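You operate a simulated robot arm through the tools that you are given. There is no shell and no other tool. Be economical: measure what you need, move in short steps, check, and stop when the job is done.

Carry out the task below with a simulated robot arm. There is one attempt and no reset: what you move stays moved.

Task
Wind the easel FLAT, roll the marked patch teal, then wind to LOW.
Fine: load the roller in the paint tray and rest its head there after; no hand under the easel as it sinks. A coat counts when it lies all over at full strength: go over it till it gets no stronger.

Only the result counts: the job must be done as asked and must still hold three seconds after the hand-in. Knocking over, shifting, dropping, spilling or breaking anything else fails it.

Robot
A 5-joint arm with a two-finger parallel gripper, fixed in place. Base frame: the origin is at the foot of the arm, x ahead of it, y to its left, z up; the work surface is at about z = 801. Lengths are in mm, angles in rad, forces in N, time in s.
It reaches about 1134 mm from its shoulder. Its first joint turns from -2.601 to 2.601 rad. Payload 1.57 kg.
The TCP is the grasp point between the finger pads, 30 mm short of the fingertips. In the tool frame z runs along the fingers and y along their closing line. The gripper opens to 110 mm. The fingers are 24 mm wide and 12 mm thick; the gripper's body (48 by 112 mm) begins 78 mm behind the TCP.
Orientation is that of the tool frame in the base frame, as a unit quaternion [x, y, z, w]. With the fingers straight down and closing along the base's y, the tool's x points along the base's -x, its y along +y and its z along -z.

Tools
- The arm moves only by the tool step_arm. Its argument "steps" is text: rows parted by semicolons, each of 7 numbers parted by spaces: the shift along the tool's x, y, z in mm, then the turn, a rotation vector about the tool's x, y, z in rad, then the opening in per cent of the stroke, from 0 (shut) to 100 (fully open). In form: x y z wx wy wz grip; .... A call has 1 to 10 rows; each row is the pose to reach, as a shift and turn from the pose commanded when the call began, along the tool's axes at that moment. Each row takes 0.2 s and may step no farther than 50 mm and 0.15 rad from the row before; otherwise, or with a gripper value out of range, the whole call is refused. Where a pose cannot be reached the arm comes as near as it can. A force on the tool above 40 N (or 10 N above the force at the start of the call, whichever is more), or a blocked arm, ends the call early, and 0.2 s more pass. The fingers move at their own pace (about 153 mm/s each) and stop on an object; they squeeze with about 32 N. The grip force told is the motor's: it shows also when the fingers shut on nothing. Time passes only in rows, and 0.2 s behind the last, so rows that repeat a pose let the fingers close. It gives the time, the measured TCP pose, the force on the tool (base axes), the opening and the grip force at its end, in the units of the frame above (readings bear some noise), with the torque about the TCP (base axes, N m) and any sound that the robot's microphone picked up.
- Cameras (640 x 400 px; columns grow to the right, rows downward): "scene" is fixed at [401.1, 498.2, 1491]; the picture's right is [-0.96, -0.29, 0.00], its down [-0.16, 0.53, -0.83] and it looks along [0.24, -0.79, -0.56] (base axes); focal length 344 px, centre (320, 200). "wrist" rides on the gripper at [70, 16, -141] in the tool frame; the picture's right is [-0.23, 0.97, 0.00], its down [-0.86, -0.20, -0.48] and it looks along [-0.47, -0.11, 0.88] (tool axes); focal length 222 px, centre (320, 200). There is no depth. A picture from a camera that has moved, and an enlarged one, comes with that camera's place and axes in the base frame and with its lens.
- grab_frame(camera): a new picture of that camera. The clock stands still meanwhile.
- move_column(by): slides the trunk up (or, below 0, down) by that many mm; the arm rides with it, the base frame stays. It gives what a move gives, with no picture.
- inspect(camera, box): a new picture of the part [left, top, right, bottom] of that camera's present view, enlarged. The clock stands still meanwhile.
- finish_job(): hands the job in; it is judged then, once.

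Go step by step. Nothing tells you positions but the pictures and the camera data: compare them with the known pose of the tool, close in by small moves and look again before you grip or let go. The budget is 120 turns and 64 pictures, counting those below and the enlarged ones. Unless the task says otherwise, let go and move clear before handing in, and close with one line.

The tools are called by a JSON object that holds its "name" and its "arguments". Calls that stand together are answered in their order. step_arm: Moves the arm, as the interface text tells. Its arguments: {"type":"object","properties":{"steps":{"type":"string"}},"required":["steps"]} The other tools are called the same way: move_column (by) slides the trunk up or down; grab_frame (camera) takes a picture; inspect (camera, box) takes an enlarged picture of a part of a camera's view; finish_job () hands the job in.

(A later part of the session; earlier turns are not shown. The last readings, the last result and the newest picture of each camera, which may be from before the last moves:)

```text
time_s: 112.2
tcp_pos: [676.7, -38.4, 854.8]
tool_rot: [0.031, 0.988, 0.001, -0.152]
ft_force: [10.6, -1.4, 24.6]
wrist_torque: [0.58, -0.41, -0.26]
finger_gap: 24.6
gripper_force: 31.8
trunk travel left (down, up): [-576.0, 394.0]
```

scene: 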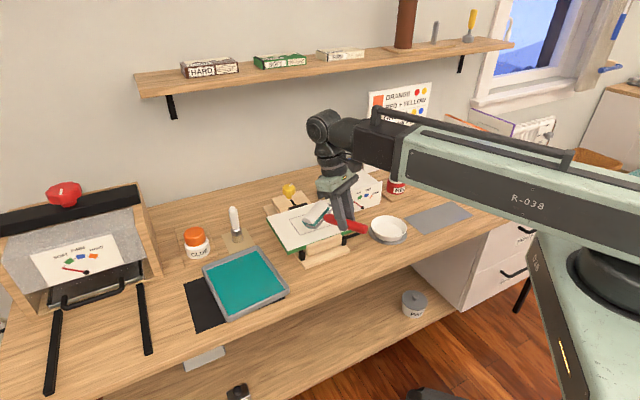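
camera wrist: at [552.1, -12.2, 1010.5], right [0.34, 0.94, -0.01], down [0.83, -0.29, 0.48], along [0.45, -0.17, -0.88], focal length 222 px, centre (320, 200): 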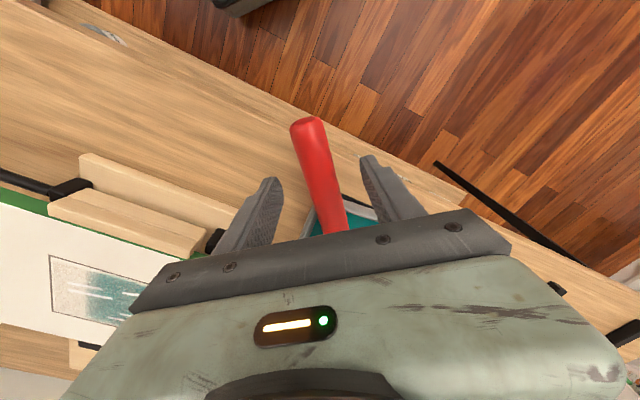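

Handle is on the rim. Release, rise, untilt and step back along the handle.

{"name": "move_column", "arguments": {"by": 1.5}}

{"name": "step_arm", "arguments": {"steps": "0 0 0 0 0 0 12; 0 0 0 0 0 0 30; 0 0 0 0 0 0 55"}}

{"name": "move_column", "arguments": {"by": 130}}

{"name": "step_arm", "arguments": {"steps": "15 0 4.6 0 -0.1 0 60; 30 0 9.2 0 -0.2 0 60; 45 0 13.8 0 -0.3 0.03 60; 52 0 16 0 -0.305 0.05 60; 52 0 16 0 -0.305 0.05 60"}}

{"name": "grab_frame", "arguments": {"camera": "wrist"}}

```text
time_s: 112.7
tcp_pos: [677.3, -37.8, 855.2]
tool_rot: [0.032, 0.988, 0.0, -0.153]
ft_force: [3.9, -2.2, 4.3]
wrist_torque: [0.13, -0.1, -0.09]
finger_gap: 24.7
gripper_force: 32.3
trunk travel left (down, up): [-577.0, 393.0]
```

```text
time_s: 113.5
tcp_pos: [676.0, -38.6, 854.8]
tool_rot: [0.031, 0.988, 0.0, -0.154]
ft_force: [-1.2, -2.7, 7.1]
wrist_torque: [0.12, -0.01, -0.06]
finger_gap: 58.1
gripper_force: 0.0
trunk travel left (down, up): [-577.0, 393.0]
```

```text
time_s: 115.1
tcp_pos: [677.0, -38.0, 984.6]
tool_rot: [0.032, 0.988, -0.001, -0.152]
ft_force: [0.7, -0.2, -0.4]
wrist_torque: [-0.01, -0.04, -0.03]
finger_gap: 60.7
gripper_force: 0.0
trunk travel left (down, up): [-707.0, 263.0]
```

```text
time_s: 116.3
tcp_pos: [623.5, -35.9, 973.8]
tool_rot: [0.056, 0.998, -0.009, 0.0]
ft_force: [0.2, 0.4, -0.3]
wrist_torque: [0.01, 0.0, 0.01]
finger_gap: 65.9
gripper_force: 0.1
out of reach, approached as far as the arm can: row 1, 2, 3, 4, 5
trunk travel left (down, up): [-707.0, 263.0]
```

```text
5 pictures are left
camera wrist: at [555.7, -9.6, 1116.1], right [0.34, 0.94, -0.02], down [0.83, -0.29, 0.48], along [0.45, -0.18, -0.88], focal length 222 px, centre (320, 200)
```

wrist: 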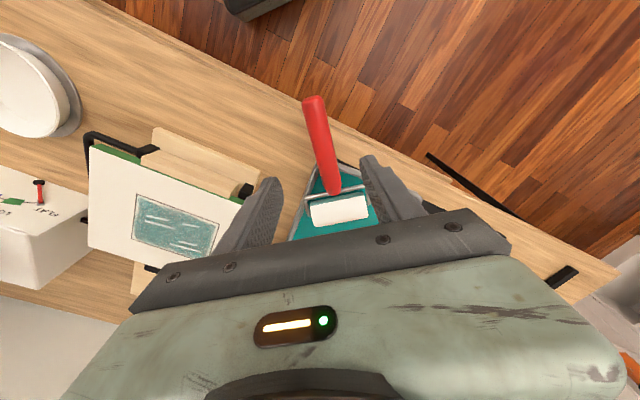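

Handle lies at (622,-36) as expected. Re-grip exactly as before, then tilt and load.

{"name": "step_arm", "arguments": {"steps": "2 -1 0 0 0 0.03 50; 2 -1 0 0 0 0.03 50"}}

{"name": "move_column", "arguments": {"by": -136}}

{"name": "step_arm", "arguments": {"steps": "0 0 0 0 0 0 35; 0 0 0 0 0 0 15; 0 0 0 0 0 0 0; 0 0 0 0 0 0 0"}}

{"name": "move_column", "arguments": {"by": 60}}

{"name": "step_arm", "arguments": {"steps": "-17 0 0 0 0.1 0 0; -34 0 0 0 0.2 0 0; -50 0 0 0 0.3 0 0; -68 0 0 0 0.3 0 0; -68 0 0 0 0.3 0 0"}}

{"name": "move_column", "arguments": {"by": -35}}

{"name": "move_column", "arguments": {"by": -3}}

```text
time_s: 116.9
tcp_pos: [621.5, -36.6, 974.4]
tool_rot: [0.072, 0.997, -0.009, 0.0]
ft_force: [-0.3, 0.4, 0.1]
wrist_torque: [0.01, 0.01, -0.01]
finger_gap: 55.2
gripper_force: 0.0
trunk travel left (down, up): [-707.0, 263.0]
```

```text
time_s: 118.5
tcp_pos: [621.4, -36.3, 837.8]
tool_rot: [0.072, 0.997, -0.01, -0.001]
ft_force: [-0.5, 0.1, 0.5]
wrist_torque: [0.01, -0.03, 0.02]
finger_gap: 55.0
gripper_force: 0.1
trunk travel left (down, up): [-571.0, 399.0]
```

```text
time_s: 119.5
tcp_pos: [621.5, -36.2, 837.3]
tool_rot: [0.071, 0.997, -0.008, 0.0]
ft_force: [0.9, 1.1, 1.1]
wrist_torque: [-0.02, -0.09, 0.15]
finger_gap: 25.3
gripper_force: 32.1
trunk travel left (down, up): [-571.0, 399.0]
```

```text
time_s: 120.5
tcp_pos: [621.3, -36.5, 898.7]
tool_rot: [0.071, 0.997, -0.008, -0.001]
ft_force: [0.8, 0.1, -1.6]
wrist_torque: [0.01, 0.07, 0.01]
finger_gap: 25.3
gripper_force: 32.0
trunk travel left (down, up): [-631.0, 339.0]
```

```text
time_s: 121.7
tcp_pos: [689.4, -45.8, 907.4]
tool_rot: [0.072, 0.986, 0.003, -0.15]
ft_force: [0.2, -1.7, -1.6]
wrist_torque: [0.01, 0.08, 0.01]
finger_gap: 25.3
gripper_force: 32.3
out of reach, approached as far as the arm can: row 2, 3, 4, 5
trunk travel left (down, up): [-631.0, 339.0]
```

```text
time_s: 122.5
tcp_pos: [689.0, -45.9, 875.0]
tool_rot: [0.072, 0.986, 0.003, -0.15]
ft_force: [0.0, -0.2, -1.8]
wrist_torque: [0.0, 0.07, 0.01]
finger_gap: 25.2
gripper_force: 32.1
trunk travel left (down, up): [-596.0, 374.0]
```

```text
time_s: 123.0
tcp_pos: [689.1, -46.0, 870.5]
tool_rot: [0.072, 0.986, 0.002, -0.149]
ft_force: [0.3, -0.3, -1.1]
wrist_torque: [0.07, 0.12, -0.01]
finger_gap: 25.1
gripper_force: 32.1
trunk travel left (down, up): [-593.0, 377.0]
```

{"name": "move_column", "arguments": {"by": -2.5}}

{"name": "move_column", "arguments": {"by": -2}}

{"name": "step_arm", "arguments": {"steps": "14 0 4.4 0 0 0 0; 28 0 8.8 0 0 0 0; 42 0 13.2 0 0 0 0; 28 0 8.8 0 0 0 0; 14 0 4.4 0 0 0 0; 28 0 8.8 0 0 0 0; 42 0 13.2 0 0 0 0"}}

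```text
time_s: 123.5
tcp_pos: [687.9, -45.4, 869.6]
tool_rot: [0.072, 0.986, 0.002, -0.15]
ft_force: [-0.3, 0.0, 5.8]
wrist_torque: [-0.11, -0.56, 0.0]
finger_gap: 25.2
gripper_force: 32.0
trunk travel left (down, up): [-591.0, 379.0]
```

```text
time_s: 124.0
tcp_pos: [687.7, -46.3, 866.0]
tool_rot: [0.072, 0.986, 0.002, -0.15]
ft_force: [-5.4, 1.6, 7.7]
wrist_torque: [-0.02, -0.42, 0.01]
finger_gap: 25.3
gripper_force: 32.2
trunk travel left (down, up): [-589.0, 381.0]
```

```text
time_s: 125.6
tcp_pos: [644.2, -39.9, 866.9]
tool_rot: [0.073, 0.986, 0.003, -0.15]
ft_force: [-0.2, 1.1, -1.8]
wrist_torque: [0.01, 0.09, 0.0]
finger_gap: 25.0
gripper_force: 31.9
trunk travel left (down, up): [-589.0, 381.0]
```

Loaded. Swing to the inner end of the far lane.

{"name": "move_column", "arguments": {"by": 95}}

{"name": "step_arm", "arguments": {"steps": "17.4 -34.7 5.4 -0.0138 0 0.0445 0; 34.8 -69.3 10.8 -0.0277 0 0.089 0; 52.2 -104 16.2 -0.0415 0 0.1335 0; 69.5 -138.6 21.5 -0.0553 0 0.178 0; 86.9 -173.3 26.9 -0.069 0 0.2225 0; 104.3 -207.9 32.3 -0.083 0 0.267 0; 104.3 -207.9 32.3 -0.083 0 0.267 0"}}

{"name": "move_column", "arguments": {"by": -42}}

{"name": "move_column", "arguments": {"by": -3}}

```text
time_s: 126.9
tcp_pos: [644.3, -41.2, 959.4]
tool_rot: [0.072, 0.986, 0.003, -0.15]
ft_force: [0.7, 0.1, -1.6]
wrist_torque: [0.03, 0.07, 0.01]
finger_gap: 25.1
gripper_force: 31.9
trunk travel left (down, up): [-684.0, 286.0]
```

```text
time_s: 128.5
tcp_pos: [508.2, -230.9, 961.7]
tool_rot: [0.209, 0.967, 0.024, -0.145]
ft_force: [0.0, 0.0, -2.0]
wrist_torque: [0.07, 0.07, 0.01]
finger_gap: 25.1
gripper_force: 32.2
out of reach, approached as far as the arm can: row 4, 5, 6, 7
trunk travel left (down, up): [-684.0, 286.0]
```

```text
time_s: 129.4
tcp_pos: [509.1, -230.6, 918.6]
tool_rot: [0.209, 0.967, 0.023, -0.145]
ft_force: [-1.4, 0.1, 0.1]
wrist_torque: [-0.04, 0.0, -0.04]
finger_gap: 24.9
gripper_force: 32.0
trunk travel left (down, up): [-642.0, 328.0]
```

```text
time_s: 129.9
tcp_pos: [507.6, -230.1, 916.7]
tool_rot: [0.209, 0.967, 0.022, -0.146]
ft_force: [-3.6, 0.7, 6.6]
wrist_torque: [-0.28, -0.53, -0.09]
finger_gap: 25.0
gripper_force: 32.1
trunk travel left (down, up): [-639.0, 331.0]
```

Contact. Light segmented pushes, then pull back and repeat.

{"name": "step_arm", "arguments": {"steps": "-10.5 0 -3.3 0 0 0 0; -21 0 -6.5 0 0 0 0"}}

{"name": "move_column", "arguments": {"by": 0.5}}

{"name": "step_arm", "arguments": {"steps": "-10.5 0 -3.3 0 0 0 0; -21 0 -6.5 0 0 0 0"}}

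{"name": "move_column", "arguments": {"by": 0.5}}

{"name": "step_arm", "arguments": {"steps": "-10.5 0 -3.3 0 0 0 0; -21 0 -6.5 0 0 0 0"}}

{"name": "move_column", "arguments": {"by": 0.5}}

{"name": "step_arm", "arguments": {"steps": "-10.5 0 -3.3 0 0 0 0; -21 0 -6.5 0 0 0 0"}}

{"name": "move_column", "arguments": {"by": -2}}

{"name": "step_arm", "arguments": {"steps": "14 0 4.4 0 0 0 0; 28 0 8.7 0 0 0 0; 42 0 13 0 0 0 0; 56 0 17.4 0 0 0 0; 70 0 21.8 0 0 0 0; 84 0 26 0 0 0 0"}}

{"name": "move_column", "arguments": {"by": -1.5}}

{"name": "step_arm", "arguments": {"steps": "-10.5 0 -3.3 0 0 0 0; -21 0 -6.5 0 0 0 0; -31.5 0 -9.8 0 0 0 0; -42 0 -13 0 0 0 0"}}

{"name": "move_column", "arguments": {"by": 0.5}}

{"name": "step_arm", "arguments": {"steps": "-10.5 0 -3.3 0 0 0 0; -21 0 -6.5 0 0 0 0; -31.5 0 -9.8 0 0 0 0; -42 0 -13 0 0 0 0"}}

{"name": "inspect", "arguments": {"camera": "scene", "box": [250, 160, 390, 280]}}

```text
time_s: 130.5
tcp_pos: [528.1, -239.2, 916.8]
tool_rot: [0.209, 0.967, 0.023, -0.146]
ft_force: [-2.2, 1.6, 7.2]
wrist_torque: [-0.22, -0.57, 0.09]
finger_gap: 24.9
gripper_force: 32.5
trunk travel left (down, up): [-639.0, 331.0]
```

```text
time_s: 131.0
tcp_pos: [529.7, -240.4, 915.8]
tool_rot: [0.209, 0.967, 0.023, -0.146]
ft_force: [-0.7, 0.3, 1.5]
wrist_torque: [-0.02, -0.16, 0.06]
finger_gap: 24.9
gripper_force: 32.1
trunk travel left (down, up): [-639.0, 331.0]
```

```text
time_s: 131.6
tcp_pos: [548.6, -247.9, 917.1]
tool_rot: [0.208, 0.967, 0.022, -0.146]
ft_force: [-3.5, 0.6, 5.7]
wrist_torque: [-0.3, -0.5, -0.07]
finger_gap: 25.1
gripper_force: 31.8
trunk travel left (down, up): [-639.0, 331.0]
```

```text
time_s: 132.1
tcp_pos: [547.7, -248.2, 916.4]
tool_rot: [0.209, 0.967, 0.024, -0.145]
ft_force: [-0.4, 1.0, 1.3]
wrist_torque: [-0.03, -0.23, 0.08]
finger_gap: 25.2
gripper_force: 31.9
trunk travel left (down, up): [-640.0, 330.0]
```

```text
time_s: 132.7
tcp_pos: [567.3, -256.5, 917.0]
tool_rot: [0.209, 0.967, 0.024, -0.146]
ft_force: [-3.0, 2.1, 6.7]
wrist_torque: [-0.17, -0.52, 0.09]
finger_gap: 24.9
gripper_force: 32.3
trunk travel left (down, up): [-640.0, 330.0]
```

```text
time_s: 133.2
tcp_pos: [567.0, -256.2, 917.8]
tool_rot: [0.209, 0.967, 0.023, -0.145]
ft_force: [-0.1, 0.8, 1.4]
wrist_torque: [-0.07, -0.18, 0.11]
finger_gap: 24.8
gripper_force: 32.5
trunk travel left (down, up): [-640.0, 330.0]
```

```text
time_s: 133.8
tcp_pos: [587.3, -266.9, 918.5]
tool_rot: [0.208, 0.967, 0.023, -0.145]
ft_force: [-1.8, 2.1, 6.6]
wrist_torque: [-0.22, -0.58, 0.11]
finger_gap: 24.9
gripper_force: 31.5
trunk travel left (down, up): [-640.0, 330.0]
```

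```text
time_s: 134.3
tcp_pos: [588.3, -267.0, 915.1]
tool_rot: [0.209, 0.967, 0.023, -0.145]
ft_force: [-3.8, 0.9, 7.6]
wrist_torque: [-0.38, -0.61, -0.11]
finger_gap: 24.9
gripper_force: 31.9
trunk travel left (down, up): [-638.0, 332.0]
```

```text
time_s: 135.7
tcp_pos: [508.2, -230.7, 916.1]
tool_rot: [0.209, 0.967, 0.024, -0.144]
ft_force: [-0.7, 1.0, -1.1]
wrist_torque: [0.07, 0.12, 0.05]
finger_gap: 25.1
gripper_force: 32.3
trunk travel left (down, up): [-638.0, 332.0]
```

```text
time_s: 136.2
tcp_pos: [508.4, -230.4, 913.3]
tool_rot: [0.209, 0.967, 0.023, -0.145]
ft_force: [-0.1, 0.6, -1.6]
wrist_torque: [0.01, 0.09, -0.01]
finger_gap: 25.1
gripper_force: 31.9
trunk travel left (down, up): [-637.0, 333.0]
```

```text
time_s: 137.2
tcp_pos: [547.4, -248.9, 914.1]
tool_rot: [0.209, 0.967, 0.023, -0.146]
ft_force: [-0.6, 0.8, 0.4]
wrist_torque: [-0.01, -0.12, 0.08]
finger_gap: 25.0
gripper_force: 32.1
trunk travel left (down, up): [-637.0, 333.0]
```

```text
time_s: 137.7
tcp_pos: [546.7, -247.7, 914.4]
tool_rot: [0.208, 0.967, 0.024, -0.145]
ft_force: [0.1, -0.6, -1.8]
wrist_torque: [0.0, 0.12, -0.01]
finger_gap: 25.3
gripper_force: 31.7
trunk travel left (down, up): [-637.0, 333.0]
```

```text
time_s: 138.7
tcp_pos: [584.8, -263.8, 915.2]
tool_rot: [0.209, 0.967, 0.024, -0.145]
ft_force: [-2.7, 1.7, 6.1]
wrist_torque: [-0.22, -0.58, 0.09]
finger_gap: 24.8
gripper_force: 32.1
trunk travel left (down, up): [-637.0, 333.0]
```

```text
3.33 times, centred on (320, 220) of scene
camera zoom: at [401.1, 498.2, 1491.0], right [-0.96, -0.29, 0.0], down [-0.16, 0.53, -0.83], along [0.24, -0.79, -0.56], focal length 1146 px, centre (320, 133)
```

zoom: 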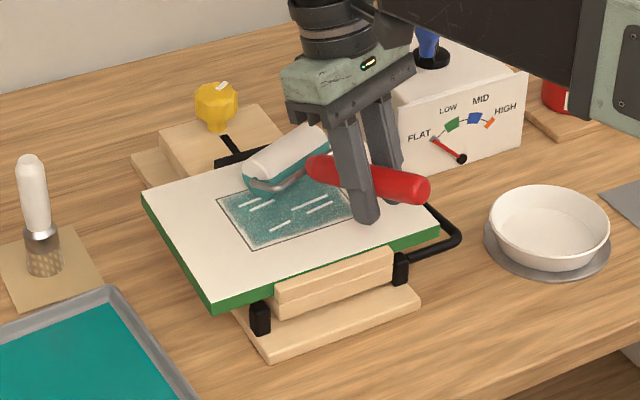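

Control is good now. More passes in this lane with firm contact at the inner end too.

{"name": "move_column", "arguments": {"by": -1}}

{"name": "step_arm", "arguments": {"steps": "14 0 4.4 0 0 0 0; 28 0 8.7 0 0 0 0; 42 0 13 0 0 0 0"}}

{"name": "move_column", "arguments": {"by": -1.5}}

{"name": "step_arm", "arguments": {"steps": "14 0 4.4 0 0 0 0; 28 0 8.7 0 0 0 0; 42 0 13 0 0 0 0"}}

{"name": "move_column", "arguments": {"by": -1.5}}

{"name": "step_arm", "arguments": {"steps": "-10.5 0 -3.3 0 0 0 0; -21 0 -6.5 0 0 0 0"}}

{"name": "move_column", "arguments": {"by": 0.5}}

{"name": "step_arm", "arguments": {"steps": "-10.5 0 -3.3 0 0 0 0; -21 0 -6.5 0 0 0 0"}}

{"name": "move_column", "arguments": {"by": 0.5}}

{"name": "step_arm", "arguments": {"steps": "-10.5 0 -3.3 0 0 0 0; -21 0 -6.5 0 0 0 0"}}

{"name": "move_column", "arguments": {"by": 0.5}}

{"name": "step_arm", "arguments": {"steps": "-10.5 0 -3.3 0 0 0 0; -21 0 -6.5 0 0 0 0"}}

```text
time_s: 139.2
tcp_pos: [585.4, -264.5, 914.7]
tool_rot: [0.209, 0.967, 0.024, -0.145]
ft_force: [-3.2, 1.4, 6.7]
wrist_torque: [-0.35, -0.62, -0.1]
finger_gap: 25.1
gripper_force: 32.0
trunk travel left (down, up): [-636.0, 334.0]
```

```text
time_s: 140.0
tcp_pos: [545.3, -248.7, 913.0]
tool_rot: [0.208, 0.967, 0.023, -0.145]
ft_force: [0.6, 0.5, -2.3]
wrist_torque: [0.01, 0.1, -0.01]
finger_gap: 24.8
gripper_force: 32.2
trunk travel left (down, up): [-636.0, 334.0]
```

```text
time_s: 140.6
tcp_pos: [545.9, -249.4, 911.1]
tool_rot: [0.208, 0.967, 0.023, -0.145]
ft_force: [-0.3, 1.1, 0.2]
wrist_torque: [0.0, -0.12, 0.09]
finger_gap: 24.8
gripper_force: 32.0
trunk travel left (down, up): [-635.0, 335.0]
```

```text
time_s: 141.3
tcp_pos: [507.3, -231.4, 912.1]
tool_rot: [0.208, 0.967, 0.023, -0.145]
ft_force: [0.5, -0.7, -1.7]
wrist_torque: [0.03, 0.1, -0.02]
finger_gap: 24.9
gripper_force: 32.5
trunk travel left (down, up): [-635.0, 335.0]
```

```text
time_s: 141.9
tcp_pos: [507.2, -230.6, 910.1]
tool_rot: [0.209, 0.967, 0.024, -0.145]
ft_force: [-0.3, 0.0, 0.3]
wrist_torque: [-0.08, -0.05, -0.08]
finger_gap: 24.9
gripper_force: 31.7
trunk travel left (down, up): [-633.0, 337.0]
```

```text
time_s: 142.5
tcp_pos: [524.8, -238.4, 911.2]
tool_rot: [0.209, 0.967, 0.024, -0.146]
ft_force: [-2.4, 0.9, 5.6]
wrist_torque: [-0.31, -0.43, -0.15]
finger_gap: 24.9
gripper_force: 32.1
trunk travel left (down, up): [-633.0, 337.0]
```

```text
time_s: 143.0
tcp_pos: [524.7, -239.8, 911.6]
tool_rot: [0.208, 0.967, 0.024, -0.146]
ft_force: [-0.1, 0.2, 0.7]
wrist_torque: [-0.02, -0.12, 0.08]
finger_gap: 25.0
gripper_force: 32.5
trunk travel left (down, up): [-634.0, 336.0]
```

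```text
time_s: 143.6
tcp_pos: [544.9, -248.4, 911.6]
tool_rot: [0.209, 0.967, 0.023, -0.144]
ft_force: [-0.4, 0.4, 4.1]
wrist_torque: [-0.26, -0.38, -0.16]
finger_gap: 25.0
gripper_force: 32.4
trunk travel left (down, up): [-634.0, 336.0]
```

```text
time_s: 144.1
tcp_pos: [546.3, -248.2, 911.7]
tool_rot: [0.209, 0.967, 0.023, -0.145]
ft_force: [0.0, 0.1, -1.3]
wrist_torque: [0.04, -0.05, 0.08]
finger_gap: 24.9
gripper_force: 31.9
trunk travel left (down, up): [-634.0, 336.0]
```

```text
time_s: 144.7
tcp_pos: [566.6, -256.6, 911.3]
tool_rot: [0.208, 0.967, 0.023, -0.144]
ft_force: [-0.6, 0.9, 3.5]
wrist_torque: [-0.25, -0.34, -0.12]
finger_gap: 24.8
gripper_force: 31.7
trunk travel left (down, up): [-634.0, 336.0]
```

```text
time_s: 145.2
tcp_pos: [567.5, -256.5, 911.4]
tool_rot: [0.208, 0.967, 0.023, -0.145]
ft_force: [0.1, -0.8, 0.1]
wrist_torque: [-0.1, -0.01, -0.08]
finger_gap: 25.2
gripper_force: 31.9
trunk travel left (down, up): [-635.0, 335.0]
```

```text
time_s: 145.8
tcp_pos: [587.2, -264.6, 912.0]
tool_rot: [0.209, 0.967, 0.023, -0.144]
ft_force: [-0.8, -1.0, 3.6]
wrist_torque: [-0.24, -0.34, -0.12]
finger_gap: 25.1
gripper_force: 32.5
trunk travel left (down, up): [-635.0, 335.0]
```

Lane 2 is well covered. Now the near lane (v≈+33), starting from its inner end.

{"name": "move_column", "arguments": {"by": 10}}

{"name": "step_arm", "arguments": {"steps": "25 16 7.7 0.009 0 -0.028 0; 50 32 15.4 0.017 0 -0.056 0; 74.7 48.1 23.1 0.026 0 -0.084 0; 74.7 48.1 23.1 0.026 0 -0.084 0"}}

{"name": "move_column", "arguments": {"by": -12}}

{"name": "step_arm", "arguments": {"steps": "-10.5 0 -3.3 0 0 0 0; -21 0 -6.5 0 0 0 0"}}

{"name": "move_column", "arguments": {"by": 0.5}}

{"name": "step_arm", "arguments": {"steps": "-10.5 0 -3.3 0 0 0 0; -21 0 -6.5 0 0 0 0"}}

{"name": "move_column", "arguments": {"by": 0.5}}

{"name": "step_arm", "arguments": {"steps": "-10.5 0 -3.3 0 0 0 0; -21 0 -6.5 0 0 0 0"}}

{"name": "move_column", "arguments": {"by": 0.5}}

{"name": "step_arm", "arguments": {"steps": "-10.5 0 -3.3 0 0 0 0; -21 0 -6.5 0 0 0 0"}}

{"name": "move_column", "arguments": {"by": 0.5}}

{"name": "step_arm", "arguments": {"steps": "-10 0 -3.1 0 0 0 0; -18 0 -5.6 0 0 0 0"}}

```text
time_s: 146.3
tcp_pos: [585.4, -263.9, 922.5]
tool_rot: [0.209, 0.967, 0.023, -0.144]
ft_force: [0.9, 0.8, -0.3]
wrist_torque: [0.09, 0.07, 0.04]
finger_gap: 24.9
gripper_force: 32.4
trunk travel left (down, up): [-645.0, 325.0]
```

```text
time_s: 147.3
tcp_pos: [535.0, -186.9, 921.8]
tool_rot: [0.165, 0.975, 0.016, -0.146]
ft_force: [0.3, -0.1, -1.7]
wrist_torque: [0.05, 0.1, 0.02]
finger_gap: 24.9
gripper_force: 31.6
out of reach, approached as far as the arm can: row 3
trunk travel left (down, up): [-645.0, 325.0]
```

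```text
time_s: 147.9
tcp_pos: [536.9, -188.2, 909.6]
tool_rot: [0.166, 0.975, 0.017, -0.147]
ft_force: [0.7, 1.0, -1.8]
wrist_torque: [0.06, 0.09, 0.04]
finger_gap: 24.7
gripper_force: 32.1
trunk travel left (down, up): [-633.0, 337.0]
```

```text
time_s: 148.5
tcp_pos: [556.7, -194.1, 910.3]
tool_rot: [0.167, 0.975, 0.016, -0.146]
ft_force: [-0.6, -0.8, 2.5]
wrist_torque: [-0.23, -0.18, -0.17]
finger_gap: 24.3
gripper_force: 31.8
trunk travel left (down, up): [-633.0, 337.0]
```

```text
time_s: 149.0
tcp_pos: [555.9, -193.4, 910.0]
tool_rot: [0.166, 0.975, 0.016, -0.146]
ft_force: [-1.4, -0.4, -1.5]
wrist_torque: [0.0, 0.06, -0.1]
finger_gap: 24.8
gripper_force: 31.9
trunk travel left (down, up): [-633.0, 337.0]
```

```text
time_s: 149.6
tcp_pos: [577.4, -200.8, 911.2]
tool_rot: [0.167, 0.975, 0.016, -0.146]
ft_force: [0.6, 0.3, 1.4]
wrist_torque: [0.05, -0.29, 0.2]
finger_gap: 24.5
gripper_force: 32.0
trunk travel left (down, up): [-633.0, 337.0]
```

```text
time_s: 150.1
tcp_pos: [578.4, -200.9, 909.6]
tool_rot: [0.166, 0.975, 0.016, -0.146]
ft_force: [1.1, 0.3, -2.1]
wrist_torque: [0.1, 0.07, 0.11]
finger_gap: 24.8
gripper_force: 31.7
trunk travel left (down, up): [-634.0, 336.0]
```

```text
time_s: 150.7
tcp_pos: [599.0, -209.1, 910.5]
tool_rot: [0.166, 0.975, 0.016, -0.146]
ft_force: [-0.3, 0.0, 2.9]
wrist_torque: [-0.53, -0.17, -0.3]
finger_gap: 24.6
gripper_force: 31.8
trunk travel left (down, up): [-634.0, 336.0]
```

```text
time_s: 151.2
tcp_pos: [599.6, -210.4, 911.6]
tool_rot: [0.166, 0.975, 0.016, -0.146]
ft_force: [0.9, 0.1, -1.4]
wrist_torque: [0.03, 0.04, 0.07]
finger_gap: 24.3
gripper_force: 32.4
trunk travel left (down, up): [-634.0, 336.0]
```

```text
time_s: 151.8
tcp_pos: [618.9, -215.8, 911.4]
tool_rot: [0.166, 0.975, 0.016, -0.146]
ft_force: [-1.5, -0.4, -1.4]
wrist_torque: [-0.02, 0.05, -0.11]
finger_gap: 24.0
gripper_force: 31.9
trunk travel left (down, up): [-634.0, 336.0]
```

```text
time_s: 152.3
tcp_pos: [618.3, -217.2, 911.3]
tool_rot: [0.166, 0.975, 0.016, -0.147]
ft_force: [0.1, 1.1, -1.7]
wrist_torque: [0.1, 0.08, 0.13]
finger_gap: 24.2
gripper_force: 31.9
trunk travel left (down, up): [-635.0, 335.0]
```

```text
time_s: 152.9
tcp_pos: [637.7, -222.8, 912.5]
tool_rot: [0.166, 0.975, 0.016, -0.146]
ft_force: [-0.4, 1.6, -1.7]
wrist_torque: [0.26, 0.05, 0.34]
finger_gap: 24.2
gripper_force: 32.3
trunk travel left (down, up): [-635.0, 335.0]
```

{"name": "move_column", "arguments": {"by": -2.5}}

{"name": "step_arm", "arguments": {"steps": "17 0 5.3 0 0 0 0; 34 0 10.6 0 0 0 0; 51 0 15.9 0 0 0 0"}}

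{"name": "move_column", "arguments": {"by": -1.5}}

{"name": "step_arm", "arguments": {"steps": "17 0 5.3 0 0 0 0; 34 0 10.6 0 0 0 0; 48 0 15 0 0 0 0"}}

{"name": "move_column", "arguments": {"by": -1.5}}

{"name": "inspect", "arguments": {"camera": "scene", "box": [250, 160, 390, 280]}}

```text
time_s: 153.5
tcp_pos: [636.7, -223.9, 909.3]
tool_rot: [0.166, 0.975, 0.017, -0.146]
ft_force: [0.0, -0.3, -1.4]
wrist_torque: [-0.18, 0.14, -0.27]
finger_gap: 23.8
gripper_force: 32.0
trunk travel left (down, up): [-632.0, 338.0]
```

```text
time_s: 154.3
tcp_pos: [584.9, -204.7, 909.6]
tool_rot: [0.165, 0.975, 0.016, -0.147]
ft_force: [-0.2, 0.9, -2.1]
wrist_torque: [0.18, -0.04, 0.32]
finger_gap: 23.8
gripper_force: 32.0
trunk travel left (down, up): [-632.0, 338.0]
```

```text
time_s: 154.8
tcp_pos: [584.4, -204.1, 908.0]
tool_rot: [0.167, 0.975, 0.017, -0.146]
ft_force: [0.6, 0.1, -1.1]
wrist_torque: [0.2, -0.04, 0.32]
finger_gap: 24.4
gripper_force: 32.0
trunk travel left (down, up): [-631.0, 339.0]
```

```text
time_s: 155.6
tcp_pos: [536.7, -187.8, 908.8]
tool_rot: [0.165, 0.975, 0.015, -0.147]
ft_force: [0.5, 0.1, -1.3]
wrist_torque: [-0.01, 0.01, -0.01]
finger_gap: 24.6
gripper_force: 31.8
trunk travel left (down, up): [-631.0, 339.0]
```

```text
time_s: 156.1
tcp_pos: [537.5, -189.3, 907.2]
tool_rot: [0.166, 0.975, 0.016, -0.146]
ft_force: [-0.2, -0.3, -1.6]
wrist_torque: [0.02, 0.05, 0.01]
finger_gap: 24.8
gripper_force: 31.4
trunk travel left (down, up): [-629.0, 341.0]
```

```text
3.33 times, centred on (320, 220) of scene
camera zoom: at [401.1, 498.2, 1491.0], right [-0.96, -0.29, 0.0], down [-0.16, 0.53, -0.83], along [0.24, -0.79, -0.56], focal length 1146 px, centre (320, 133)
```

zoom: 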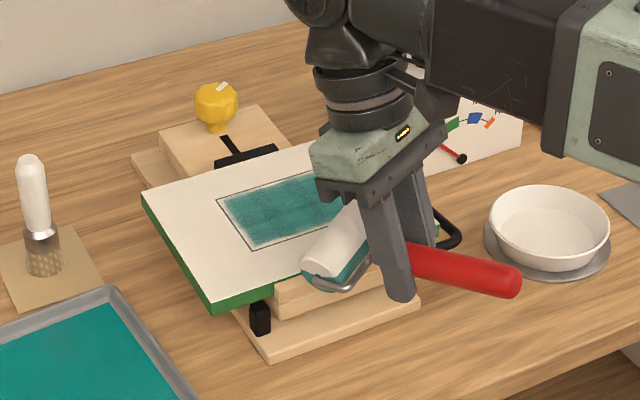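

Streaks are gone; the coat is filling. The roller slipped back again, so I'll re-seat and reload in the tray as before (same procedure), then go over everything again.

{"name": "move_column", "arguments": {"by": 53}}

{"name": "step_arm", "arguments": {"steps": "-15 37.1 -4.7 0.016 0 -0.052 0; -30.1 74.2 -9.3 0.032 0 -0.104 0; -45.1 111.3 -14 0.048 0 -0.155 0; -60.2 148.4 -18.6 0.064 0 -0.207 0; -75.2 185.5 -23.3 0.08 0 -0.259 0; -75.2 185.5 -23.3 0.08 0 -0.259 0"}}

{"name": "move_column", "arguments": {"by": -97}}

{"name": "move_column", "arguments": {"by": -4}}

{"name": "move_column", "arguments": {"by": -2}}

```text
time_s: 157.0
tcp_pos: [538.0, -187.9, 959.7]
tool_rot: [0.166, 0.975, 0.016, -0.146]
ft_force: [0.3, -0.8, -1.7]
wrist_torque: [0.0, 0.02, 0.01]
finger_gap: 24.4
gripper_force: 32.0
trunk travel left (down, up): [-682.0, 288.0]
```

```text
time_s: 158.4
tcp_pos: [671.9, -38.5, 959.1]
tool_rot: [0.032, 0.988, -0.004, -0.149]
ft_force: [0.5, 0.5, -1.7]
wrist_torque: [0.02, 0.03, 0.0]
finger_gap: 24.8
gripper_force: 31.8
trunk travel left (down, up): [-682.0, 288.0]
```

```text
time_s: 159.7
tcp_pos: [672.2, -38.5, 861.9]
tool_rot: [0.033, 0.988, -0.003, -0.15]
ft_force: [-0.3, -0.2, -1.5]
wrist_torque: [-0.01, 0.05, 0.02]
finger_gap: 24.7
gripper_force: 31.8
trunk travel left (down, up): [-585.0, 385.0]
```

```text
time_s: 160.3
tcp_pos: [670.0, -39.5, 858.9]
tool_rot: [0.032, 0.988, -0.003, -0.15]
ft_force: [-0.7, 0.1, -2.2]
wrist_torque: [-0.01, 0.03, 0.02]
finger_gap: 24.5
gripper_force: 32.7
trunk travel left (down, up): [-581.0, 389.0]
```

```text
time_s: 160.8
tcp_pos: [671.1, -39.5, 856.3]
tool_rot: [0.033, 0.988, -0.003, -0.15]
ft_force: [-0.9, 0.1, -0.9]
wrist_torque: [0.03, 0.01, 0.05]
finger_gap: 24.7
gripper_force: 31.9
trunk travel left (down, up): [-579.0, 391.0]
```

{"name": "step_arm", "arguments": {"steps": "0 0 0 0 0 0 12; 0 0 0 0 0 0 30; 0 0 0 0 0 0 52"}}

{"name": "move_column", "arguments": {"by": 130}}

{"name": "step_arm", "arguments": {"steps": "15 0 4.6 0 -0.1 0 60; 30 0 9.2 0 -0.2 0 60; 44 0 13.5 0 -0.3 0.04 60; 48 0 15 0 -0.3 0.08 60; 48 0 15 0 -0.3 0.08 60"}}

{"name": "grab_frame", "arguments": {"camera": "wrist"}}

```text
time_s: 161.6
tcp_pos: [672.1, -39.0, 858.1]
tool_rot: [0.032, 0.988, -0.003, -0.15]
ft_force: [-0.5, -0.4, -0.1]
wrist_torque: [0.02, 0.01, -0.05]
finger_gap: 57.0
gripper_force: 0.0
trunk travel left (down, up): [-579.0, 391.0]
```

```text
time_s: 163.2
tcp_pos: [671.2, -39.6, 987.3]
tool_rot: [0.032, 0.988, -0.004, -0.15]
ft_force: [-0.4, 0.8, 0.5]
wrist_torque: [0.02, 0.03, 0.02]
finger_gap: 57.3
gripper_force: 0.1
trunk travel left (down, up): [-709.0, 261.0]
```

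```text
time_s: 164.4
tcp_pos: [620.5, -35.3, 977.0]
tool_rot: [0.07, 0.997, -0.014, -0.001]
ft_force: [-0.5, 0.4, 0.3]
wrist_torque: [0.0, 0.0, -0.01]
finger_gap: 66.1
gripper_force: 0.2
out of reach, approached as far as the arm can: row 1, 2, 3, 4, 5
trunk travel left (down, up): [-709.0, 261.0]
```

```text
2 pictures are left
camera wrist: at [553.6, -6.0, 1117.7], right [0.36, 0.93, -0.03], down [0.82, -0.31, 0.49], along [0.44, -0.2, -0.87], focal length 222 px, centre (320, 200)
```

wrist: 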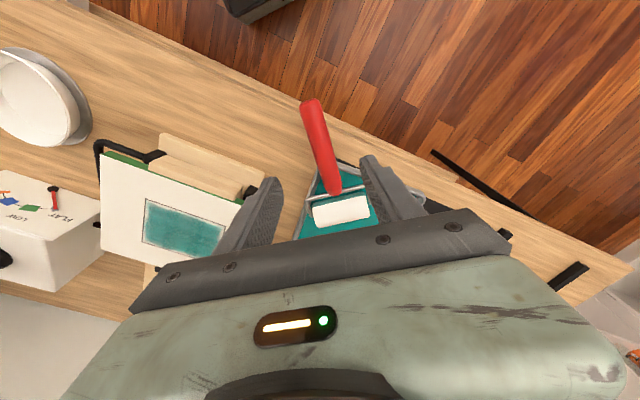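

Roller is resting as before (handle line passes (620,-39)). Re-grip, tilt and load once more.

{"name": "step_arm", "arguments": {"steps": "0 -4 0 0 0 -0.01 50; 0 -4 0 0 0 -0.01 50"}}

{"name": "move_column", "arguments": {"by": -139}}

{"name": "step_arm", "arguments": {"steps": "0 0 0 0 0 0 35; 0 0 0 0 0 0 15; 0 0 0 0 0 0 0; 0 0 0 0 0 0 0"}}

{"name": "move_column", "arguments": {"by": 60}}

{"name": "step_arm", "arguments": {"steps": "-17 0 0 0 0.1 0 0; -34 0 0 0 0.2 0 0; -50 0 0 0 0.3 0 0; -68 0 0 0 0.3 0 0; -68 0 0 0 0.3 0 0"}}

{"name": "move_column", "arguments": {"by": -37}}

{"name": "move_column", "arguments": {"by": -3}}

```text
time_s: 165.0
tcp_pos: [619.9, -40.3, 977.0]
tool_rot: [0.066, 0.998, -0.013, -0.001]
ft_force: [-0.5, 0.0, -0.2]
wrist_torque: [0.01, -0.01, -0.01]
finger_gap: 55.1
gripper_force: 0.1
trunk travel left (down, up): [-709.0, 261.0]
```

```text
time_s: 166.6
tcp_pos: [619.8, -41.4, 838.0]
tool_rot: [0.066, 0.998, -0.014, -0.001]
ft_force: [0.0, -0.3, 0.1]
wrist_torque: [-0.01, 0.0, -0.03]
finger_gap: 55.0
gripper_force: 0.0
trunk travel left (down, up): [-570.0, 400.0]
```

```text
time_s: 167.6
tcp_pos: [620.7, -39.4, 837.5]
tool_rot: [0.067, 0.998, -0.013, 0.0]
ft_force: [1.6, 2.6, 0.5]
wrist_torque: [0.04, -0.15, 0.25]
finger_gap: 25.1
gripper_force: 31.5
trunk travel left (down, up): [-570.0, 400.0]
```

```text
time_s: 168.6
tcp_pos: [619.7, -39.8, 896.6]
tool_rot: [0.067, 0.998, -0.014, -0.001]
ft_force: [0.1, -0.9, -1.1]
wrist_torque: [0.02, 0.13, -0.01]
finger_gap: 25.2
gripper_force: 31.7
trunk travel left (down, up): [-630.0, 340.0]
```

```text
time_s: 169.8
tcp_pos: [686.8, -48.9, 907.6]
tool_rot: [0.068, 0.986, -0.004, -0.149]
ft_force: [-0.9, -0.2, -1.6]
wrist_torque: [0.0, 0.08, 0.01]
finger_gap: 25.3
gripper_force: 32.1
out of reach, approached as far as the arm can: row 2, 3, 4, 5
trunk travel left (down, up): [-630.0, 340.0]
```

```text
time_s: 170.6
tcp_pos: [685.6, -47.8, 870.0]
tool_rot: [0.068, 0.986, -0.004, -0.149]
ft_force: [-0.2, -0.8, -0.8]
wrist_torque: [0.0, 0.12, -0.03]
finger_gap: 25.0
gripper_force: 32.3
trunk travel left (down, up): [-593.0, 377.0]
```

```text
time_s: 171.2
tcp_pos: [684.7, -48.4, 868.1]
tool_rot: [0.068, 0.986, -0.004, -0.149]
ft_force: [-0.9, 0.6, 6.6]
wrist_torque: [-0.17, -0.72, 0.0]
finger_gap: 25.4
gripper_force: 32.0
trunk travel left (down, up): [-590.0, 380.0]
```

Loaded contact made. Roll a bit, lift, and swing to the far lane, correcting a slight axle tilt I noticed.

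{"name": "step_arm", "arguments": {"steps": "14 0 4.4 0 0 0 0; 28 0 8.8 0 0 0 0; 42 0 13.2 0 0 0 0; 30 0 9.4 0 0 0 0; 42 0 13.2 0 0 0 0"}}

{"name": "move_column", "arguments": {"by": 93}}

{"name": "step_arm", "arguments": {"steps": "18 -34.8 5.6 -0.018 0 0.0473 0; 35.9 -69.6 11.1 -0.036 0 0.0947 0; 53.9 -104.5 16.7 -0.054 0 0.142 0; 71.9 -139.3 22.3 -0.072 0 0.189 0; 89.8 -174.1 27.8 -0.09 0 0.237 0; 107.8 -208.9 33.4 -0.108 0 0.284 0; 107.8 -208.9 33.4 -0.108 0 0.284 0"}}

{"name": "move_column", "arguments": {"by": -42}}

{"name": "move_column", "arguments": {"by": -3}}

```text
time_s: 172.3
tcp_pos: [643.6, -44.4, 867.8]
tool_rot: [0.067, 0.987, -0.004, -0.148]
ft_force: [-0.9, 0.2, 1.0]
wrist_torque: [-0.09, -0.13, -0.02]
finger_gap: 25.0
gripper_force: 32.1
trunk travel left (down, up): [-590.0, 380.0]
```

```text
time_s: 173.6
tcp_pos: [643.8, -44.0, 960.7]
tool_rot: [0.068, 0.986, -0.004, -0.149]
ft_force: [-0.2, 0.8, -1.1]
wrist_torque: [0.01, 0.11, 0.03]
finger_gap: 25.3
gripper_force: 31.9
trunk travel left (down, up): [-683.0, 287.0]
```

```text
time_s: 175.2
tcp_pos: [503.6, -239.0, 960.1]
tool_rot: [0.214, 0.966, 0.028, -0.144]
ft_force: [-0.1, 0.2, -1.4]
wrist_torque: [0.05, 0.04, -0.01]
finger_gap: 25.2
gripper_force: 32.3
out of reach, approached as far as the arm can: row 5, 6, 7
trunk travel left (down, up): [-683.0, 287.0]
```

```text
time_s: 176.1
tcp_pos: [502.7, -238.1, 918.0]
tool_rot: [0.214, 0.966, 0.027, -0.143]
ft_force: [-0.9, 0.9, -0.8]
wrist_torque: [-0.09, -0.01, -0.05]
finger_gap: 25.0
gripper_force: 31.7
trunk travel left (down, up): [-641.0, 329.0]
```

```text
time_s: 176.6
tcp_pos: [502.4, -237.3, 915.2]
tool_rot: [0.215, 0.966, 0.028, -0.143]
ft_force: [-3.3, 2.0, 6.6]
wrist_torque: [-0.26, -0.57, 0.05]
finger_gap: 25.2
gripper_force: 32.4
trunk travel left (down, up): [-638.0, 332.0]
```

Contact good. Push passes on this lane (v≈-40).

{"name": "step_arm", "arguments": {"steps": "-10.5 0 -3.3 0 0 0 0; -21 0 -6.5 0 0 0 0"}}

{"name": "move_column", "arguments": {"by": 0.5}}

{"name": "step_arm", "arguments": {"steps": "-10.5 0 -3.3 0 0 0 0; -21 0 -6.5 0 0 0 0"}}

{"name": "move_column", "arguments": {"by": 0.5}}

{"name": "step_arm", "arguments": {"steps": "-10.5 0 -3.3 0 0 0 0; -21 0 -6.5 0 0 0 0"}}

{"name": "move_column", "arguments": {"by": 0.5}}

{"name": "step_arm", "arguments": {"steps": "-10.5 0 -3.3 0 0 0 0; -21 0 -6.5 0 0 0 0; -29 0 -9 0 0 0 0"}}

{"name": "move_column", "arguments": {"by": -1.5}}

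{"name": "step_arm", "arguments": {"steps": "15 0 4.7 0 0 0 0; 30 0 9.3 0 0 0 0; 46 0 14.3 0 0 0 0"}}

{"name": "move_column", "arguments": {"by": -1.5}}

{"name": "step_arm", "arguments": {"steps": "15 0 4.7 0 0 0 0; 30 0 9.3 0 0 0 0; 46 0 14.3 0 0 0 0"}}

{"name": "move_column", "arguments": {"by": -1.5}}

{"name": "step_arm", "arguments": {"steps": "-10.5 0 -3.3 0 0 0 0; -21 0 -6.5 0 0 0 0"}}

{"name": "move_column", "arguments": {"by": 0.5}}

{"name": "step_arm", "arguments": {"steps": "-10.5 0 -3.3 0 0 0 0; -21 0 -6.5 0 0 0 0"}}

{"name": "move_column", "arguments": {"by": 0.5}}

{"name": "step_arm", "arguments": {"steps": "-10.5 0 -3.3 0 0 0 0; -21 0 -6.5 0 0 0 0"}}

{"name": "move_column", "arguments": {"by": 0.5}}

{"name": "step_arm", "arguments": {"steps": "-10.5 0 -3.3 0 0 0 0; -21 0 -6.5 0 0 0 0; -29 0 -9 0 0 0 0"}}

```text
time_s: 177.2
tcp_pos: [522.6, -245.0, 914.5]
tool_rot: [0.214, 0.966, 0.028, -0.143]
ft_force: [-3.3, 0.6, 7.3]
wrist_torque: [-0.43, -0.59, -0.07]
finger_gap: 25.2
gripper_force: 31.6
trunk travel left (down, up): [-638.0, 332.0]
```

```text
time_s: 177.7
tcp_pos: [522.5, -246.7, 916.2]
tool_rot: [0.215, 0.966, 0.028, -0.143]
ft_force: [-1.0, 0.6, 1.9]
wrist_torque: [-0.21, -0.15, -0.07]
finger_gap: 25.2
gripper_force: 32.2
trunk travel left (down, up): [-639.0, 331.0]
```

```text
time_s: 178.3
tcp_pos: [542.7, -255.3, 916.3]
tool_rot: [0.214, 0.966, 0.028, -0.144]
ft_force: [-3.9, 1.0, 7.3]
wrist_torque: [-0.45, -0.52, -0.09]
finger_gap: 25.1
gripper_force: 31.9
trunk travel left (down, up): [-639.0, 331.0]
```

```text
time_s: 178.8
tcp_pos: [543.6, -256.0, 916.9]
tool_rot: [0.215, 0.966, 0.028, -0.144]
ft_force: [-1.3, 0.7, 1.8]
wrist_torque: [-0.22, -0.13, -0.08]
finger_gap: 25.3
gripper_force: 32.2
trunk travel left (down, up): [-639.0, 331.0]
```

```text
time_s: 179.4
tcp_pos: [562.5, -265.9, 917.9]
tool_rot: [0.214, 0.966, 0.027, -0.143]
ft_force: [-3.0, 1.3, 6.4]
wrist_torque: [-0.51, -0.47, -0.11]
finger_gap: 24.9
gripper_force: 32.4
trunk travel left (down, up): [-639.0, 331.0]
```

```text
time_s: 179.9
tcp_pos: [563.2, -264.5, 917.8]
tool_rot: [0.215, 0.966, 0.028, -0.144]
ft_force: [-0.5, 1.2, 0.9]
wrist_torque: [-0.17, -0.18, 0.07]
finger_gap: 25.1
gripper_force: 31.7
trunk travel left (down, up): [-640.0, 330.0]
```

```text
time_s: 180.7
tcp_pos: [590.5, -278.0, 916.7]
tool_rot: [0.214, 0.966, 0.029, -0.143]
ft_force: [-2.3, 0.3, 7.1]
wrist_torque: [-0.37, -0.6, -0.09]
finger_gap: 25.2
gripper_force: 31.8
trunk travel left (down, up): [-640.0, 330.0]
```

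```text
time_s: 181.2
tcp_pos: [589.6, -277.7, 916.7]
tool_rot: [0.214, 0.966, 0.029, -0.143]
ft_force: [-4.6, 2.1, 8.0]
wrist_torque: [-0.37, -0.67, -0.03]
finger_gap: 25.2
gripper_force: 31.4
trunk travel left (down, up): [-638.0, 332.0]
```

```text
time_s: 182.0
tcp_pos: [547.2, -258.2, 915.1]
tool_rot: [0.214, 0.966, 0.027, -0.143]
ft_force: [0.0, 0.3, -2.0]
wrist_torque: [0.04, 0.14, 0.06]
finger_gap: 24.9
gripper_force: 32.2
trunk travel left (down, up): [-638.0, 332.0]
```

```text
time_s: 182.5
tcp_pos: [547.9, -259.0, 914.6]
tool_rot: [0.214, 0.966, 0.027, -0.144]
ft_force: [0.1, 0.9, 0.2]
wrist_torque: [0.01, -0.07, 0.09]
finger_gap: 25.1
gripper_force: 31.8
trunk travel left (down, up): [-637.0, 333.0]
```

```text
time_s: 183.3
tcp_pos: [504.5, -240.2, 915.0]
tool_rot: [0.214, 0.966, 0.028, -0.143]
ft_force: [0.2, 0.2, -1.6]
wrist_torque: [0.03, 0.12, 0.02]
finger_gap: 25.1
gripper_force: 32.0
trunk travel left (down, up): [-637.0, 333.0]
```

```text
time_s: 183.8
tcp_pos: [503.3, -238.9, 911.8]
tool_rot: [0.214, 0.966, 0.028, -0.144]
ft_force: [0.5, 0.5, -1.3]
wrist_torque: [0.04, 0.09, -0.02]
finger_gap: 25.2
gripper_force: 31.8
trunk travel left (down, up): [-635.0, 335.0]
```

```text
time_s: 184.4
tcp_pos: [524.5, -246.5, 912.4]
tool_rot: [0.215, 0.966, 0.028, -0.143]
ft_force: [-1.5, 2.3, 6.0]
wrist_torque: [-0.2, -0.55, 0.12]
finger_gap: 25.1
gripper_force: 32.2
trunk travel left (down, up): [-635.0, 335.0]
```

```text
time_s: 184.9
tcp_pos: [525.3, -249.3, 912.4]
tool_rot: [0.214, 0.966, 0.027, -0.144]
ft_force: [-1.0, 0.8, 1.1]
wrist_torque: [-0.09, -0.12, -0.05]
finger_gap: 24.8
gripper_force: 31.6
trunk travel left (down, up): [-636.0, 334.0]
```

```text
time_s: 185.5
tcp_pos: [545.0, -257.8, 913.2]
tool_rot: [0.214, 0.966, 0.028, -0.145]
ft_force: [-3.0, -0.3, 6.8]
wrist_torque: [-0.22, -0.54, 0.12]
finger_gap: 24.9
gripper_force: 32.2
trunk travel left (down, up): [-636.0, 334.0]
```

```text
time_s: 186.0
tcp_pos: [543.9, -257.3, 913.9]
tool_rot: [0.213, 0.966, 0.028, -0.144]
ft_force: [-0.1, 1.1, 2.4]
wrist_torque: [-0.06, -0.2, 0.06]
finger_gap: 25.1
gripper_force: 31.8
trunk travel left (down, up): [-636.0, 334.0]
```

```text
time_s: 186.6
tcp_pos: [563.5, -265.3, 913.6]
tool_rot: [0.214, 0.966, 0.027, -0.144]
ft_force: [-1.8, 2.0, 6.2]
wrist_torque: [-0.19, -0.5, 0.05]
finger_gap: 24.7
gripper_force: 31.6
trunk travel left (down, up): [-636.0, 334.0]
```

```text
time_s: 187.1
tcp_pos: [563.0, -265.0, 914.1]
tool_rot: [0.214, 0.966, 0.027, -0.145]
ft_force: [-0.6, -0.6, 1.2]
wrist_torque: [-0.12, -0.15, -0.01]
finger_gap: 25.0
gripper_force: 31.9
trunk travel left (down, up): [-637.0, 333.0]
```

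```text
time_s: 187.9
tcp_pos: [590.9, -276.5, 915.0]
tool_rot: [0.214, 0.966, 0.028, -0.144]
ft_force: [-2.4, 1.6, 6.0]
wrist_torque: [-0.22, -0.58, 0.09]
finger_gap: 24.8
gripper_force: 31.6
trunk travel left (down, up): [-637.0, 333.0]
```

Excellent contact. Middle lane next, two passes.

{"name": "move_column", "arguments": {"by": 10}}

{"name": "step_arm", "arguments": {"steps": "31 10 9 0.005 0 -0.016 0; 62 20 18.3 0.01 0 -0.033 0; 92 29.7 27.5 0.015 0 -0.049 0; 92 29.7 27.5 0.015 0 -0.049 0"}}

{"name": "move_column", "arguments": {"by": -13.5}}

{"name": "step_arm", "arguments": {"steps": "-10.5 0 -3.3 0 0 0 0; -21 0 -6.5 0 0 0 0"}}

{"name": "move_column", "arguments": {"by": 0.5}}

{"name": "step_arm", "arguments": {"steps": "-10.5 0 -3.3 0 0 0 0; -21 0 -6.5 0 0 0 0"}}

{"name": "move_column", "arguments": {"by": 0.5}}

{"name": "step_arm", "arguments": {"steps": "-10.5 0 -3.3 0 0 0 0; -21 0 -6.5 0 0 0 0"}}

{"name": "move_column", "arguments": {"by": 0.5}}

{"name": "step_arm", "arguments": {"steps": "-10.5 0 -3.3 0 0 0 0; -21 0 -6.5 0 0 0 0; -32 0 -10 0 0 0 0"}}

```text
time_s: 188.5
tcp_pos: [589.7, -278.5, 923.0]
tool_rot: [0.214, 0.966, 0.028, -0.144]
ft_force: [0.2, 0.5, -1.1]
wrist_torque: [0.04, 0.1, 0.0]
finger_gap: 24.9
gripper_force: 32.0
trunk travel left (down, up): [-647.0, 323.0]
```

```text
time_s: 189.5
tcp_pos: [513.1, -210.6, 924.6]
tool_rot: [0.188, 0.971, 0.023, -0.146]
ft_force: [-0.4, 0.3, -0.4]
wrist_torque: [0.02, 0.1, 0.01]
finger_gap: 24.9
gripper_force: 32.6
trunk travel left (down, up): [-647.0, 323.0]
```

```text
time_s: 190.1
tcp_pos: [513.1, -209.5, 910.6]
tool_rot: [0.189, 0.971, 0.023, -0.146]
ft_force: [0.7, 0.3, -1.5]
wrist_torque: [0.01, 0.05, 0.02]
finger_gap: 25.0
gripper_force: 31.3
trunk travel left (down, up): [-633.0, 337.0]
```

```text
time_s: 190.7
tcp_pos: [533.4, -219.0, 910.9]
tool_rot: [0.189, 0.971, 0.024, -0.145]
ft_force: [-0.2, 1.2, 4.3]
wrist_torque: [-0.1, -0.46, 0.12]
finger_gap: 24.9
gripper_force: 32.0
trunk travel left (down, up): [-633.0, 337.0]
```

```text
time_s: 191.2
tcp_pos: [534.1, -219.6, 911.1]
tool_rot: [0.189, 0.971, 0.024, -0.145]
ft_force: [0.2, -0.7, 0.2]
wrist_torque: [-0.01, -0.07, -0.05]
finger_gap: 24.9
gripper_force: 32.4
trunk travel left (down, up): [-634.0, 336.0]
```

```text
time_s: 191.8
tcp_pos: [553.2, -228.0, 911.8]
tool_rot: [0.189, 0.971, 0.023, -0.145]
ft_force: [-1.5, 0.1, 4.7]
wrist_torque: [-0.21, -0.49, -0.05]
finger_gap: 24.8
gripper_force: 32.2
trunk travel left (down, up): [-634.0, 336.0]
```

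```text
time_s: 192.3
tcp_pos: [553.4, -228.9, 910.6]
tool_rot: [0.189, 0.971, 0.023, -0.145]
ft_force: [-0.2, 0.6, 0.7]
wrist_torque: [0.01, -0.05, 0.09]
finger_gap: 25.0
gripper_force: 32.3
trunk travel left (down, up): [-634.0, 336.0]
```

```text
time_s: 192.9
tcp_pos: [573.7, -236.4, 911.6]
tool_rot: [0.189, 0.971, 0.024, -0.145]
ft_force: [-1.5, 0.2, 5.3]
wrist_torque: [-0.19, -0.51, 0.04]
finger_gap: 25.1
gripper_force: 31.7
trunk travel left (down, up): [-634.0, 336.0]
```

```text
time_s: 193.4
tcp_pos: [573.8, -236.4, 912.5]
tool_rot: [0.188, 0.971, 0.024, -0.145]
ft_force: [1.1, 0.6, 0.1]
wrist_torque: [0.04, -0.13, 0.09]
finger_gap: 24.9
gripper_force: 32.0
trunk travel left (down, up): [-635.0, 335.0]
```

```text
time_s: 194.2
tcp_pos: [604.8, -249.9, 912.1]
tool_rot: [0.19, 0.971, 0.024, -0.145]
ft_force: [-1.8, -0.3, 5.5]
wrist_torque: [-0.3, -0.59, -0.05]
finger_gap: 25.0
gripper_force: 31.5
trunk travel left (down, up): [-635.0, 335.0]
```

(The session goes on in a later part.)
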